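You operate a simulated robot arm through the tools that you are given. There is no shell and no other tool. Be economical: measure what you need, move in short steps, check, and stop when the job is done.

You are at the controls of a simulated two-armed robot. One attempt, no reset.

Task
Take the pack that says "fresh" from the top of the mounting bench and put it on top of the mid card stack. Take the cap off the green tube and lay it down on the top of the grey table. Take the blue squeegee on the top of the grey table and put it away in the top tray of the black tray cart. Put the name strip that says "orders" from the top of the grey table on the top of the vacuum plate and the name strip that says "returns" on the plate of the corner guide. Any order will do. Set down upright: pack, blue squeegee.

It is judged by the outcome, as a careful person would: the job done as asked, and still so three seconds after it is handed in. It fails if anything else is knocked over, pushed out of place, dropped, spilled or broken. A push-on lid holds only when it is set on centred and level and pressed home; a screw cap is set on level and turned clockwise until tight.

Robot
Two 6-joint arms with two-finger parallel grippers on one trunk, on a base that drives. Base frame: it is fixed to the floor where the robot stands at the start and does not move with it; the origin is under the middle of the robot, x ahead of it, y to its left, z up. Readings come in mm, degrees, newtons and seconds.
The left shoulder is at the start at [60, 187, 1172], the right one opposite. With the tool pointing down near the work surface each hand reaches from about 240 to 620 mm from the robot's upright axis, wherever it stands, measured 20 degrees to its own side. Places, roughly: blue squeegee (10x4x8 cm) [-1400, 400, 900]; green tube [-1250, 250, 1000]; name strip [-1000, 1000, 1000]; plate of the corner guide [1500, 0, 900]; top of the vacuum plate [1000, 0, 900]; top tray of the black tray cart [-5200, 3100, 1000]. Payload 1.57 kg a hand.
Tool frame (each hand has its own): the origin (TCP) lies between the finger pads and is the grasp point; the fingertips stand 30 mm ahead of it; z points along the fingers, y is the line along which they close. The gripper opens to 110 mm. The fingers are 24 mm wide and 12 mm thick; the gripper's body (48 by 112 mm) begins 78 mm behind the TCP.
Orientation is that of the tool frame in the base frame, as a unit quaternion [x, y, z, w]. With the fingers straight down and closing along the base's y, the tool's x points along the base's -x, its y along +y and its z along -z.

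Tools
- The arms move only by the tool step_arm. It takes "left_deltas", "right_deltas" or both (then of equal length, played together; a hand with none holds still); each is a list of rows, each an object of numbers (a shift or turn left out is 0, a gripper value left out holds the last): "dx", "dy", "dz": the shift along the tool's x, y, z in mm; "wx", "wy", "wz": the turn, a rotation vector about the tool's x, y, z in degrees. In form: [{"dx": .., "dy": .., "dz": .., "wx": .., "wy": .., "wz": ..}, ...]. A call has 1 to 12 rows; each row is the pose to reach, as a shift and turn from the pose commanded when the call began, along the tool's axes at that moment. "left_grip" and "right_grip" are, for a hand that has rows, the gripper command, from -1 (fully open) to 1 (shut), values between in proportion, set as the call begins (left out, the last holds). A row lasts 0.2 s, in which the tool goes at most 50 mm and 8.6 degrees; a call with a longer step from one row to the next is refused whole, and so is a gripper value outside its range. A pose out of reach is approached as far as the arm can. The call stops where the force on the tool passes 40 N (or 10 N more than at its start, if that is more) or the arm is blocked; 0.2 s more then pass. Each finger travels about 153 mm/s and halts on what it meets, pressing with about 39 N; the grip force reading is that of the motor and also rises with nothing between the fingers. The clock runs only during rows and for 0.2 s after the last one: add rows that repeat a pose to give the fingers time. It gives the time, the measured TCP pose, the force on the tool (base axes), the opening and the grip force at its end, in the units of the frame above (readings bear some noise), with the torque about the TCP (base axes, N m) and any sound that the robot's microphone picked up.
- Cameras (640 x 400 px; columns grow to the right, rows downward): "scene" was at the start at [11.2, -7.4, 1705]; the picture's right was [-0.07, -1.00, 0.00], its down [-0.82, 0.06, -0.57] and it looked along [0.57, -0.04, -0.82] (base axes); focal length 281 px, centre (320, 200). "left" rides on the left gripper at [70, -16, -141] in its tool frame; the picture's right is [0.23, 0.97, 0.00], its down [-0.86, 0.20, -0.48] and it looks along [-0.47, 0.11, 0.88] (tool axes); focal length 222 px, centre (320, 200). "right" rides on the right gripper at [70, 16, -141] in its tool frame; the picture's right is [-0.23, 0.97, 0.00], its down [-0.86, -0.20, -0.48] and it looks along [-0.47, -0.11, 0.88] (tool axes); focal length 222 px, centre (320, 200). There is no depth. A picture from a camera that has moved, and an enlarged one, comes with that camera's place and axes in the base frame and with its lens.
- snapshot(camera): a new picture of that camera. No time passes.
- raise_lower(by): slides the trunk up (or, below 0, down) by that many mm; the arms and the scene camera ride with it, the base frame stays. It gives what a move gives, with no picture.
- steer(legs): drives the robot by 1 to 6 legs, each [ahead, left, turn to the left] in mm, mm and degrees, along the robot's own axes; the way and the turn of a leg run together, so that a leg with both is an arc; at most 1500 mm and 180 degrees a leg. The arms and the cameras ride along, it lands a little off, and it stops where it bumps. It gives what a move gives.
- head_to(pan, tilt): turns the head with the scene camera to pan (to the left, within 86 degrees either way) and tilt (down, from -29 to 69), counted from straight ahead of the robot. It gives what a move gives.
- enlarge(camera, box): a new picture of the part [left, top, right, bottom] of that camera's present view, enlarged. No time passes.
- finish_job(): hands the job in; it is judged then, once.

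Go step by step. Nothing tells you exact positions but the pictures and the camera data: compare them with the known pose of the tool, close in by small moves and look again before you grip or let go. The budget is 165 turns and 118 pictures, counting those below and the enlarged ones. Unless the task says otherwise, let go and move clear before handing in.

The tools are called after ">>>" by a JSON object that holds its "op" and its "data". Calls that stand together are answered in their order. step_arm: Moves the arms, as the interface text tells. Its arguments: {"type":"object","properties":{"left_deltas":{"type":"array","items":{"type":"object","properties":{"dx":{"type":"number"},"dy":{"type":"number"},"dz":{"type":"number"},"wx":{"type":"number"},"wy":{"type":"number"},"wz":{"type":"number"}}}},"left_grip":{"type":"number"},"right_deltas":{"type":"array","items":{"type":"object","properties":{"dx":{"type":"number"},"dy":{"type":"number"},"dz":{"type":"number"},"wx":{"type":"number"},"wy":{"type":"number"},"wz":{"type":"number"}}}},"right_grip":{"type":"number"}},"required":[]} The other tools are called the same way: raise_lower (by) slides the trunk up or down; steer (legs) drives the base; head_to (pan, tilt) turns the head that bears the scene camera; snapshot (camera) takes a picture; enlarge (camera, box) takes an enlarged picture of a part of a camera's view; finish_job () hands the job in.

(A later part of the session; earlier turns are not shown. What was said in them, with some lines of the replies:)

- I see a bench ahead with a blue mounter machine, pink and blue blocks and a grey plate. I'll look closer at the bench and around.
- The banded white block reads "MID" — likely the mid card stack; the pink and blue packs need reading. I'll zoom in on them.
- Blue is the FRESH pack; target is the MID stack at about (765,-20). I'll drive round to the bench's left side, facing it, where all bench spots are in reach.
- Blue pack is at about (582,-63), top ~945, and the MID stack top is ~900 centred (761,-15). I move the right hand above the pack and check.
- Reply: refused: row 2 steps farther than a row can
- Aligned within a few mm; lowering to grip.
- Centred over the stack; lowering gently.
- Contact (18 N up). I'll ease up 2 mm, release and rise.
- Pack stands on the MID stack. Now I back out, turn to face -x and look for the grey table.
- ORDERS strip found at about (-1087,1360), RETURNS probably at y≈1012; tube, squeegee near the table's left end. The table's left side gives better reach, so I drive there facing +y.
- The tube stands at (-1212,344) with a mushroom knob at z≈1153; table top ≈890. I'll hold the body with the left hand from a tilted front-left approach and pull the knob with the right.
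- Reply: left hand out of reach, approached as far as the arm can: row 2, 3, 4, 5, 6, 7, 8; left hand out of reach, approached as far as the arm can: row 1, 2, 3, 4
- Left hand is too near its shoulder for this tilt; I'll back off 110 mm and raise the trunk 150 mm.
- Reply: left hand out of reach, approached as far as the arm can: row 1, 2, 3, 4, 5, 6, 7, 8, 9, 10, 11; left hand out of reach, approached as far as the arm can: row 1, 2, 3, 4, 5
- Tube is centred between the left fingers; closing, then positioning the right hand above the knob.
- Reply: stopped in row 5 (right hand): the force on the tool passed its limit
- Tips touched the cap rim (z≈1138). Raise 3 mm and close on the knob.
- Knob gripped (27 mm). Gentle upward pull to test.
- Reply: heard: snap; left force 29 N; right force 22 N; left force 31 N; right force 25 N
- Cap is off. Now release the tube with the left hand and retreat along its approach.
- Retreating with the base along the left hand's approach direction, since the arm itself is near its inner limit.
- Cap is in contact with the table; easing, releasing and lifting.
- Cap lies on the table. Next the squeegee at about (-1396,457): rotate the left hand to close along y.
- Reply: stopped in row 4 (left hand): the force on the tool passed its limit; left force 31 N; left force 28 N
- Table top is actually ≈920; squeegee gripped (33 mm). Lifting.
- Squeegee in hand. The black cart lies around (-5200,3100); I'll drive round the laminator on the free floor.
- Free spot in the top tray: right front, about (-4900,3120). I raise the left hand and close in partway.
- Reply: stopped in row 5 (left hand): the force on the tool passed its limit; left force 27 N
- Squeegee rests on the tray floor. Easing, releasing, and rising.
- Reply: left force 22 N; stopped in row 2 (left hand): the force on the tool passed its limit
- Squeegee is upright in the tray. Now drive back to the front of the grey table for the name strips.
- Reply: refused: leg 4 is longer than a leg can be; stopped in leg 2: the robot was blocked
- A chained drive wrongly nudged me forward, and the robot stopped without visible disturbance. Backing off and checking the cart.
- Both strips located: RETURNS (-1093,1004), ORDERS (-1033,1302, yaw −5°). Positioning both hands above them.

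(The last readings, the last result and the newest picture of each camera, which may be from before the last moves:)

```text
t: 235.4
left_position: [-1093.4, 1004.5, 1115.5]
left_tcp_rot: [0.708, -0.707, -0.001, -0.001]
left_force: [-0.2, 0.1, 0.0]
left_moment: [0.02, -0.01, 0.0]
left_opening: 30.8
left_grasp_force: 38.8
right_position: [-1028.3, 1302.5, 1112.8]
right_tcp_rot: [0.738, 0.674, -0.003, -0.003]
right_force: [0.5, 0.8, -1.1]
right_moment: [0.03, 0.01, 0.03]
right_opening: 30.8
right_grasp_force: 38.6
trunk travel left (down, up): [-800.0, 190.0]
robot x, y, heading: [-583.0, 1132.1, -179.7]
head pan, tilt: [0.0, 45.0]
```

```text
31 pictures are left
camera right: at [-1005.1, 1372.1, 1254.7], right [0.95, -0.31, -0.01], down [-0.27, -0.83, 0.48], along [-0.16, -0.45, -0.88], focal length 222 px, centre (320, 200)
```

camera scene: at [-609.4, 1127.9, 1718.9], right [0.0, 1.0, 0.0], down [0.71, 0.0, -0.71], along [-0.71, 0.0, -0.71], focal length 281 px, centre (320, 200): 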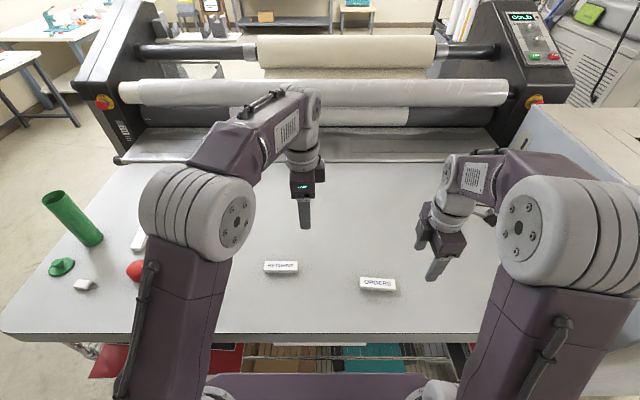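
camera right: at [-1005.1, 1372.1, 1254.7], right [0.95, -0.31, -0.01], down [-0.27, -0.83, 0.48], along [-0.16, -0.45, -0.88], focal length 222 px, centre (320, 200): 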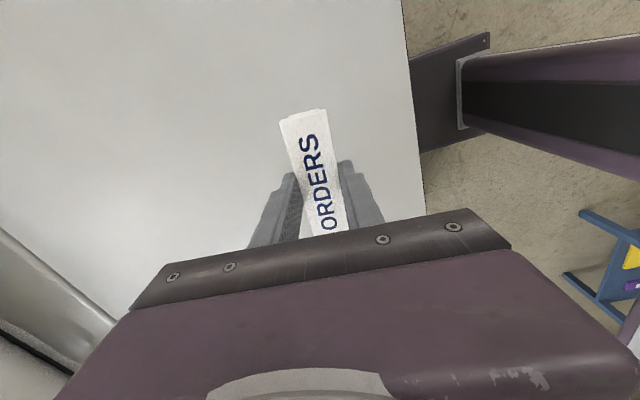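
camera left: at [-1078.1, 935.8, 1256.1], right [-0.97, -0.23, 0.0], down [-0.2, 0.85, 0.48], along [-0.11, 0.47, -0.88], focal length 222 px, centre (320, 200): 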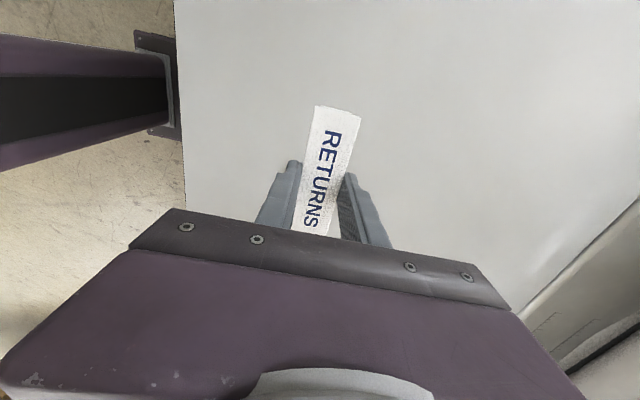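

Both strips are held. Driving to the bench's left side near x≈1230.

>>> {"op": "steer", "data": {"legs": [[-420, 0, 0], [0, 0, 89.7], [0, 1390, 0], [330, 0, 0]]}}

>>> {"op": "head_to", "data": {"pan": 0, "tilt": 50}}

>>> {"op": "snapshot", "data": {"camera": "scene"}}

```text
t: 250.1
left_position: [1334.0, 292.6, 1115.3]
left_tcp_rot: [1.0, -0.003, -0.001, 0.001]
left_force: [0.1, -0.1, -0.8]
left_moment: [0.01, -0.02, -0.02]
left_opening: 30.7
left_grasp_force: 38.6
right_position: [1036.0, 359.2, 1113.3]
right_tcp_rot: [0.049, 0.999, -0.004, 0.0]
right_force: [0.4, 0.4, -0.8]
right_moment: [-0.03, 0.0, -0.02]
right_opening: 30.9
right_grasp_force: 38.9
trunk travel left (down, up): [-800.0, 190.0]
robot x, y, heading: [1214.0, 795.8, -90.2]
head pan, tilt: [0.0, 45.0]
```

```text
t: 250.8
left_position: [1333.9, 289.8, 1113.3]
left_tcp_rot: [1.0, -0.002, 0.0, 0.0]
left_force: [-0.5, 0.5, 0.1]
left_moment: [0.0, -0.03, -0.01]
left_opening: 31.0
left_grasp_force: 38.7
right_position: [1035.6, 357.7, 1114.0]
right_tcp_rot: [0.049, 0.999, -0.004, 0.0]
right_force: [-0.1, -0.1, 0.6]
right_moment: [-0.02, -0.04, -0.04]
right_opening: 30.6
right_grasp_force: 38.8
trunk travel left (down, up): [-800.0, 190.0]
robot x, y, heading: [1214.2, 801.1, -90.2]
head pan, tilt: [0.0, 50.0]
```

```text
30 pictures are left
camera scene: at [1212.3, 779.3, 1712.0], right [-1.0, 0.01, 0.0], down [0.0, 0.77, -0.64], along [0.0, -0.64, -0.77], focal length 281 px, centre (320, 200)
```

scene: 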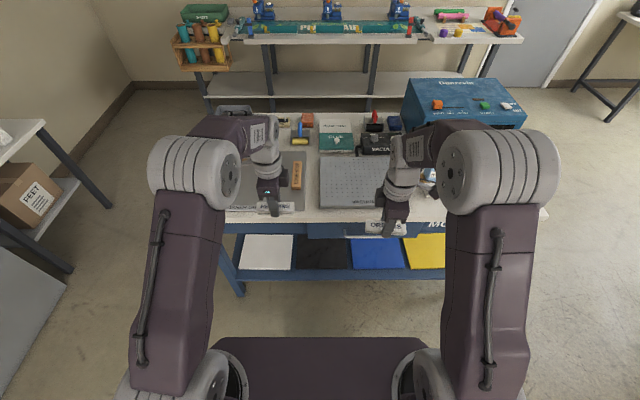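

>>> {"op": "steer", "data": {"legs": [[335, 0, 0]]}}

>>> {"op": "snapshot", "data": {"camera": "scene"}}

>>> {"op": "snapshot", "data": {"camera": "left"}}

>>> {"op": "snapshot", "data": {"camera": "right"}}

```text
t: 253.0
left_position: [1331.5, -43.9, 1114.9]
left_tcp_rot: [1.0, -0.002, 0.0, 0.001]
left_force: [0.6, -0.2, 0.1]
left_moment: [0.0, -0.02, 0.02]
left_opening: 30.6
left_grasp_force: 39.3
right_position: [1035.1, 22.6, 1114.3]
right_tcp_rot: [0.049, 0.999, -0.004, 0.0]
right_force: [-0.8, 0.1, -0.5]
right_moment: [0.02, -0.02, 0.02]
right_opening: 30.8
right_grasp_force: 38.8
trunk travel left (down, up): [-800.0, 190.0]
robot x, y, heading: [1210.2, 463.5, -90.1]
head pan, tilt: [0.0, 50.0]
```

```text
29 pictures are left
camera scene: at [1210.4, 445.0, 1712.0], right [-1.0, 0.01, 0.0], down [0.0, 0.77, -0.64], along [0.0, -0.64, -0.77], focal length 281 px, centre (320, 200)
```

scene: 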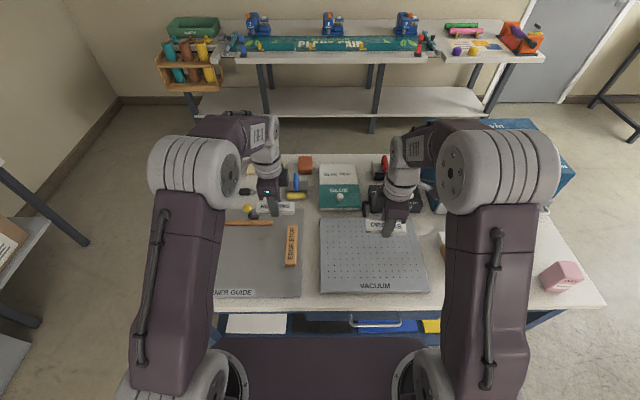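

```text
28 pictures are left
camera left: at [1400.7, -28.4, 1256.3], right [0.22, -0.98, 0.0], down [-0.86, -0.19, 0.48], along [-0.47, -0.11, -0.88], focal length 222 px, centre (320, 200)
```

left: 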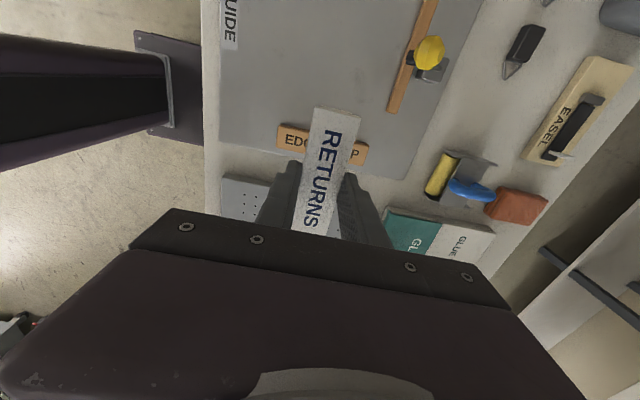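

```text
27 pictures are left
camera right: at [965.6, 47.2, 1254.8], right [0.32, 0.95, -0.01], down [0.83, -0.28, 0.48], along [0.45, -0.16, -0.88], focal length 222 px, centre (320, 200)
```

right: 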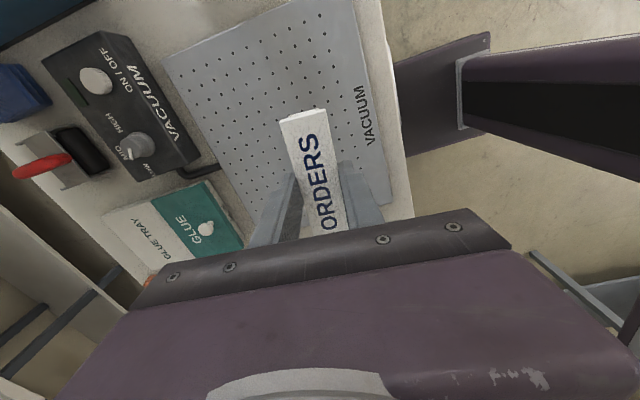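

Both targets are clear: ORDERS straight below the right hand on the vacuum plate, RETURNS onto the corner-guide plate at about (1440,0). Moving over and lowering.

>>> {"op": "step_arm", "data": {"left_deltas": [{"dx": 35, "dy": -15}, {"dx": 70, "dy": -30}, {"dx": 108, "dy": -44}, {"dx": 108, "dy": -44, "dz": 35}, {"dx": 108, "dy": -44, "dz": 70}, {"dx": 108, "dy": -44, "dz": 105}, {"dx": 108, "dy": -44, "dz": 130}, {"dx": 108, "dy": -44, "dz": 145}, {"dx": 108, "dy": -44, "dz": 145}], "right_deltas": [{"dy": -8}, {"dy": -16}, {"dy": -22}, {"dy": -22, "dz": 35}, {"dy": -22, "dz": 70}, {"dy": -22, "dz": 105}, {"dy": -22, "dz": 130}, {"dy": -22, "dz": 145}, {"dy": -22, "dz": 145}]}}

>>> {"op": "snapshot", "data": {"camera": "left"}}

>>> {"op": "snapshot", "data": {"camera": "right"}}

>>> {"op": "snapshot", "data": {"camera": "scene"}}

```text
t: 255.0
left_position: [1440.3, -3.3, 968.9]
left_tcp_rot: [1.0, -0.003, 0.0, 0.0]
left_force: [0.0, -1.5, -1.0]
left_moment: [0.01, 0.03, 0.0]
left_opening: 30.8
left_grasp_force: 39.0
right_position: [1030.3, -1.8, 967.3]
right_tcp_rot: [0.05, 0.999, -0.004, -0.001]
right_force: [-0.4, -0.8, -0.9]
right_moment: [-0.01, -0.02, 0.02]
right_opening: 31.0
right_grasp_force: 39.0
trunk travel left (down, up): [-800.0, 190.0]
robot x, y, heading: [1211.4, 464.5, -90.3]
head pan, tilt: [0.0, 50.0]
```

```text
26 pictures are left
camera left: at [1509.2, 13.0, 1109.9], right [0.22, -0.98, 0.0], down [-0.86, -0.19, 0.48], along [-0.47, -0.11, -0.88], focal length 222 px, centre (320, 200)
```

left: 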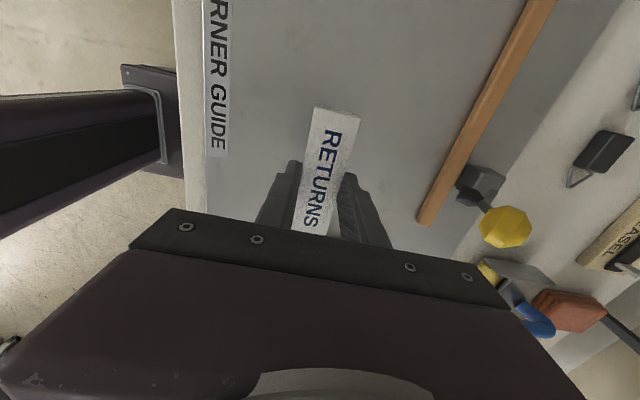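

```text
25 pictures are left
camera right: at [963.0, 22.6, 1108.6], right [0.32, 0.95, -0.01], down [0.83, -0.28, 0.48], along [0.45, -0.16, -0.88], focal length 222 px, centre (320, 200)
```

right: 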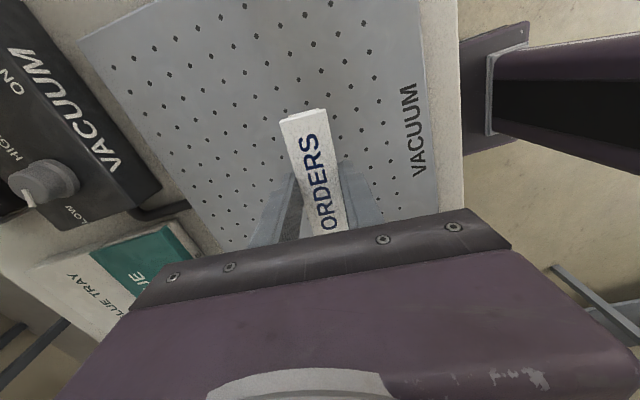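

```text
24 pictures are left
camera scene: at [1210.5, 443.0, 1712.0], right [-1.0, 0.01, 0.0], down [0.0, 0.77, -0.64], along [0.0, -0.64, -0.77], focal length 281 px, centre (320, 200)
```

scene: 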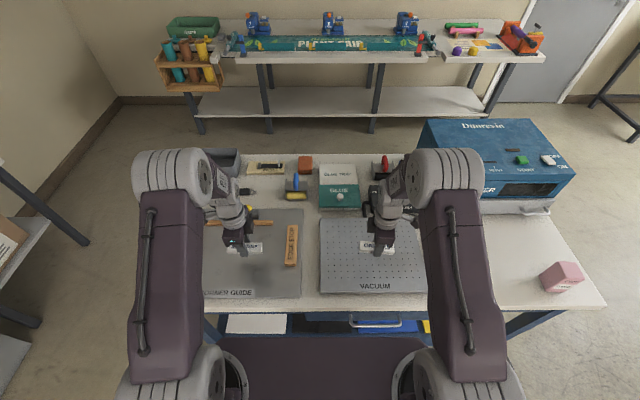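

>>> {"op": "step_arm", "data": {"left_deltas": [{"dz": 20}, {"dz": 35}, {"dz": 45}, {"dz": 50}, {"dz": 54}, {"dz": 57}, {"dz": 60}, {"dz": 63}, {"dz": 66}, {"dz": 69}]}}

>>> {"op": "step_arm", "data": {"right_deltas": [{"dz": 15}, {"dz": 25}, {"dz": 33}, {"dz": 37}, {"dz": 41}, {"dz": 45}, {"dz": 49}, {"dz": 52}, {"dz": 55}, {"dz": 58}]}}

```text
t: 257.2
left_position: [1439.8, -2.0, 902.4]
left_tcp_rot: [1.0, -0.003, 0.002, 0.002]
left_force: [2.2, 1.0, 17.5]
left_moment: [0.14, 0.13, -0.05]
left_opening: 30.7
left_grasp_force: 39.4
right_position: [1031.2, -0.8, 969.0]
right_tcp_rot: [0.049, 0.999, -0.005, 0.0]
right_force: [0.3, -0.5, 0.2]
right_moment: [0.01, -0.02, -0.02]
right_opening: 30.4
right_grasp_force: 38.8
trunk travel left (down, up): [-800.0, 190.0]
robot x, y, heading: [1210.8, 463.0, -90.5]
head pan, tilt: [0.0, 50.0]
```

```text
t: 259.4
left_position: [1437.9, 2.2, 901.8]
left_tcp_rot: [1.0, -0.004, 0.0, -0.001]
left_force: [-1.2, -1.1, 14.6]
left_moment: [-0.05, -0.32, -0.08]
left_opening: 30.9
left_grasp_force: 39.2
right_position: [1030.8, -0.8, 912.1]
right_tcp_rot: [0.049, 0.999, -0.008, 0.0]
right_force: [-1.5, -0.1, 28.9]
right_moment: [0.1, -0.02, 0.03]
right_opening: 31.1
right_grasp_force: 38.9
trunk travel left (down, up): [-800.0, 190.0]
robot x, y, heading: [1210.8, 462.7, -90.3]
head pan, tilt: [0.0, 50.0]
```

Both strips touch their plates. Easing and releasing, then rising.

>>> {"op": "step_arm", "data": {"left_deltas": [{"dz": -1.5}, {"dz": -1.5}], "right_deltas": [{"dz": -2}, {"dz": -2}]}}

>>> {"op": "step_arm", "data": {"left_deltas": [{}, {}, {}], "right_deltas": [{}, {}, {}], "left_grip": -0.2, "right_grip": -0.2}}

>>> {"op": "step_arm", "data": {"left_deltas": [{"dz": -15}, {"dz": -50}, {"dz": -90}, {"dz": -130}, {"dz": -170}, {"dz": -210}, {"dz": -240}], "right_deltas": [{"dz": -15}, {"dz": -50}, {"dz": -90}, {"dz": -130}, {"dz": -170}, {"dz": -210}, {"dz": -240}]}}

>>> {"op": "snapshot", "data": {"camera": "left"}}

>>> {"op": "snapshot", "data": {"camera": "right"}}

```text
t: 260.0
left_position: [1440.6, 1.0, 903.4]
left_tcp_rot: [1.0, -0.003, 0.001, 0.0]
left_force: [0.4, 0.8, -0.6]
left_moment: [0.0, -0.01, 0.0]
left_opening: 30.7
left_grasp_force: 38.7
right_position: [1030.6, -0.4, 913.9]
right_tcp_rot: [0.048, 0.999, -0.007, 0.0]
right_force: [-5.3, -1.1, 26.5]
right_moment: [-0.01, -0.11, 0.01]
right_opening: 30.9
right_grasp_force: 39.1
trunk travel left (down, up): [-800.0, 190.0]
robot x, y, heading: [1212.5, 463.0, -90.2]
head pan, tilt: [0.0, 50.0]
```

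```text
t: 260.8
left_position: [1440.5, -3.0, 900.2]
left_tcp_rot: [1.0, -0.003, 0.0, -0.001]
left_force: [0.6, -1.0, 0.3]
left_moment: [0.0, -0.02, -0.04]
left_opening: 66.1
left_grasp_force: 0.0
right_position: [1031.0, -5.7, 913.2]
right_tcp_rot: [0.048, 0.999, -0.006, 0.0]
right_force: [-4.9, -16.1, 20.4]
right_moment: [0.21, 0.19, 0.21]
right_opening: 51.0
right_grasp_force: 0.1
trunk travel left (down, up): [-800.0, 190.0]
robot x, y, heading: [1211.3, 460.9, -90.4]
head pan, tilt: [0.0, 50.0]
```

```text
t: 262.4
left_position: [1440.2, -1.4, 1143.1]
left_tcp_rot: [1.0, -0.003, 0.0, 0.001]
left_force: [-0.4, 0.6, 0.9]
left_moment: [-0.01, -0.04, 0.01]
left_opening: 65.9
left_grasp_force: 0.1
right_position: [1031.3, 0.8, 1152.3]
right_tcp_rot: [0.049, 0.999, -0.005, -0.001]
right_force: [-1.3, -0.6, -0.8]
right_moment: [-0.02, 0.0, -0.03]
right_opening: 65.9
right_grasp_force: 0.0
trunk travel left (down, up): [-800.0, 190.0]
robot x, y, heading: [1209.8, 462.4, -90.6]
head pan, tilt: [0.0, 50.0]
```

```text
23 pictures are left
camera left: at [1509.4, 15.6, 1284.1], right [0.22, -0.98, 0.0], down [-0.86, -0.19, 0.48], along [-0.47, -0.11, -0.88], focal length 222 px, centre (320, 200)
```

left: 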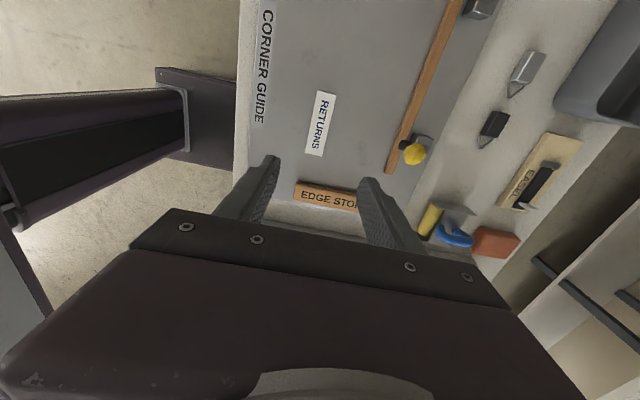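

```text
22 pictures are left
camera right: at [963.1, 25.3, 1293.3], right [0.32, 0.95, -0.01], down [0.83, -0.28, 0.48], along [0.45, -0.16, -0.88], focal length 222 px, centre (320, 200)
```

right: 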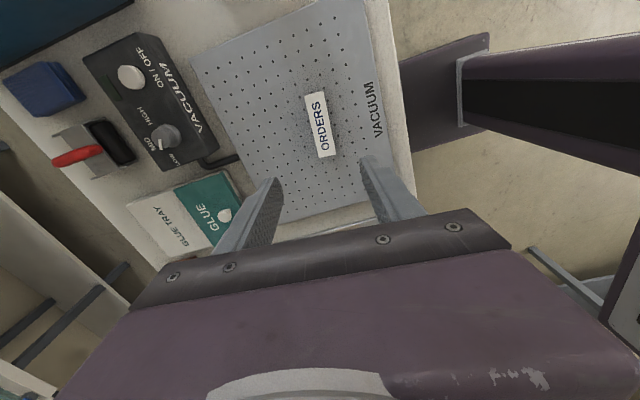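

Both strips lie where wanted. I back away and check the pack.

>>> {"op": "steer", "data": {"legs": [[-350, 0, 0]]}}

>>> {"op": "head_to", "data": {"pan": -25, "tilt": 40}}

>>> {"op": "snapshot", "data": {"camera": "scene"}}

```text
t: 264.7
left_position: [1442.2, 348.0, 1141.8]
left_tcp_rot: [1.0, -0.003, -0.001, 0.0]
left_force: [-1.0, 0.0, 0.5]
left_moment: [0.0, -0.01, 0.01]
left_opening: 66.0
left_grasp_force: 0.1
right_position: [1034.2, 349.5, 1150.2]
right_tcp_rot: [0.049, 0.999, -0.003, -0.001]
right_force: [-0.2, 0.0, 0.5]
right_moment: [-0.01, -0.03, 0.01]
right_opening: 66.0
right_grasp_force: 0.1
trunk travel left (down, up): [-800.0, 190.0]
robot x, y, heading: [1214.2, 814.8, -90.4]
head pan, tilt: [0.0, 50.0]
```

```text
t: 265.6
left_position: [1442.0, 349.8, 1142.6]
left_tcp_rot: [1.0, -0.003, -0.001, 0.001]
left_force: [-0.2, 0.0, 0.5]
left_moment: [-0.01, -0.04, 0.01]
left_opening: 66.1
left_grasp_force: 0.0
right_position: [1032.2, 351.9, 1151.0]
right_tcp_rot: [0.049, 0.999, -0.004, 0.0]
right_force: [-0.8, 0.4, -0.7]
right_moment: [0.02, 0.03, 0.01]
right_opening: 65.9
right_grasp_force: 0.0
trunk travel left (down, up): [-800.0, 190.0]
robot x, y, heading: [1207.4, 812.2, -90.4]
head pan, tilt: [-25.0, 40.0]
```

```text
21 pictures are left
camera scene: at [1176.7, 794.3, 1726.1], right [-0.9, 0.43, 0.0], down [0.28, 0.58, -0.77], along [-0.33, -0.69, -0.64], focal length 281 px, centre (320, 200)
```

scene: 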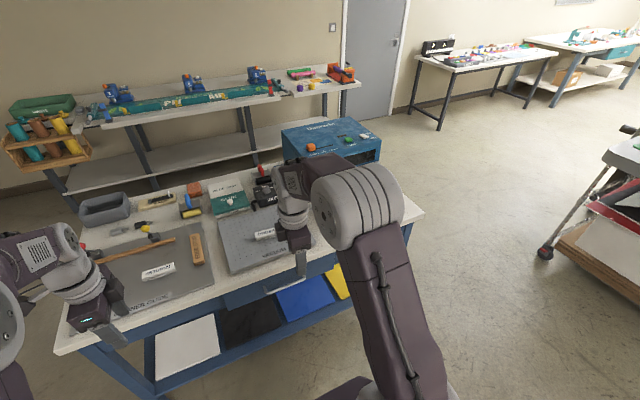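

>>> {"op": "steer", "data": {"legs": [[0, -420, 0]]}}

>>> {"op": "head_to", "data": {"pan": 0, "tilt": 45}}

>>> {"op": "snapshot", "data": {"camera": "scene"}}

```text
t: 268.1
left_position: [1025.9, 352.8, 1141.5]
left_tcp_rot: [1.0, -0.003, 0.0, 0.0]
left_force: [0.4, -0.1, -0.2]
left_moment: [-0.01, 0.04, -0.03]
left_opening: 65.8
left_grasp_force: 0.0
right_position: [616.1, 353.2, 1152.0]
right_tcp_rot: [0.048, 0.999, -0.005, 0.0]
right_force: [0.7, -0.4, -0.6]
right_moment: [0.02, -0.01, -0.01]
right_opening: 65.9
right_grasp_force: 0.0
trunk travel left (down, up): [-800.0, 190.0]
robot x, y, heading: [792.9, 815.9, -90.3]
head pan, tilt: [-25.0, 40.0]
```

```text
t: 269.0
left_position: [1023.9, 352.0, 1141.8]
left_tcp_rot: [1.0, -0.003, 0.0, 0.0]
left_force: [0.2, 0.1, 1.6]
left_moment: [0.02, -0.01, 0.03]
left_opening: 66.2
left_grasp_force: 0.1
right_position: [614.6, 352.5, 1151.4]
right_tcp_rot: [0.047, 0.999, -0.005, 0.0]
right_force: [0.5, 0.3, 0.5]
right_moment: [0.02, -0.02, 0.0]
right_opening: 65.9
right_grasp_force: 0.0
trunk travel left (down, up): [-800.0, 190.0]
robot x, y, heading: [795.7, 816.4, -90.4]
head pan, tilt: [0.0, 45.0]
```

```text
20 pictures are left
camera scene: at [793.6, 791.8, 1718.9], right [-1.0, 0.01, 0.0], down [0.0, 0.71, -0.71], along [0.0, -0.71, -0.71], focal length 281 px, centre (320, 200)
```

scene: 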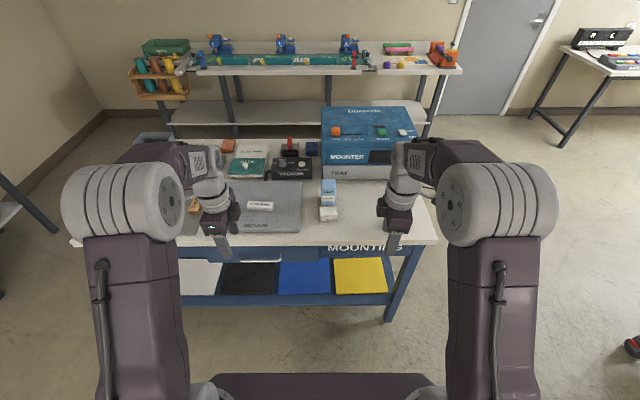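

The blue pack stands upright on the MID stack and everything is in place; handing in.

>>> {"op": "finish_job", "data": {}}

```text
The job is handed in.
```

The job is handed in, with all five parts done:

- **Pack:** the "fresh" pack stands upright on the MID card stack.
- **Cap:** it lies on the grey table, and the open tube is still standing.
- **Squeegee:** it stands upright in the top tray of the black cart.
- **"Orders" strip:** it is on the vacuum plate.
- **"Returns" strip:** it is on the plate of the corner guide.

One slip: a mistaken drive command moved the robot about 65 mm forward at the tray cart, where it stopped as blocked. From the pictures afterwards, the cart and everything in its top tray looked unmoved.
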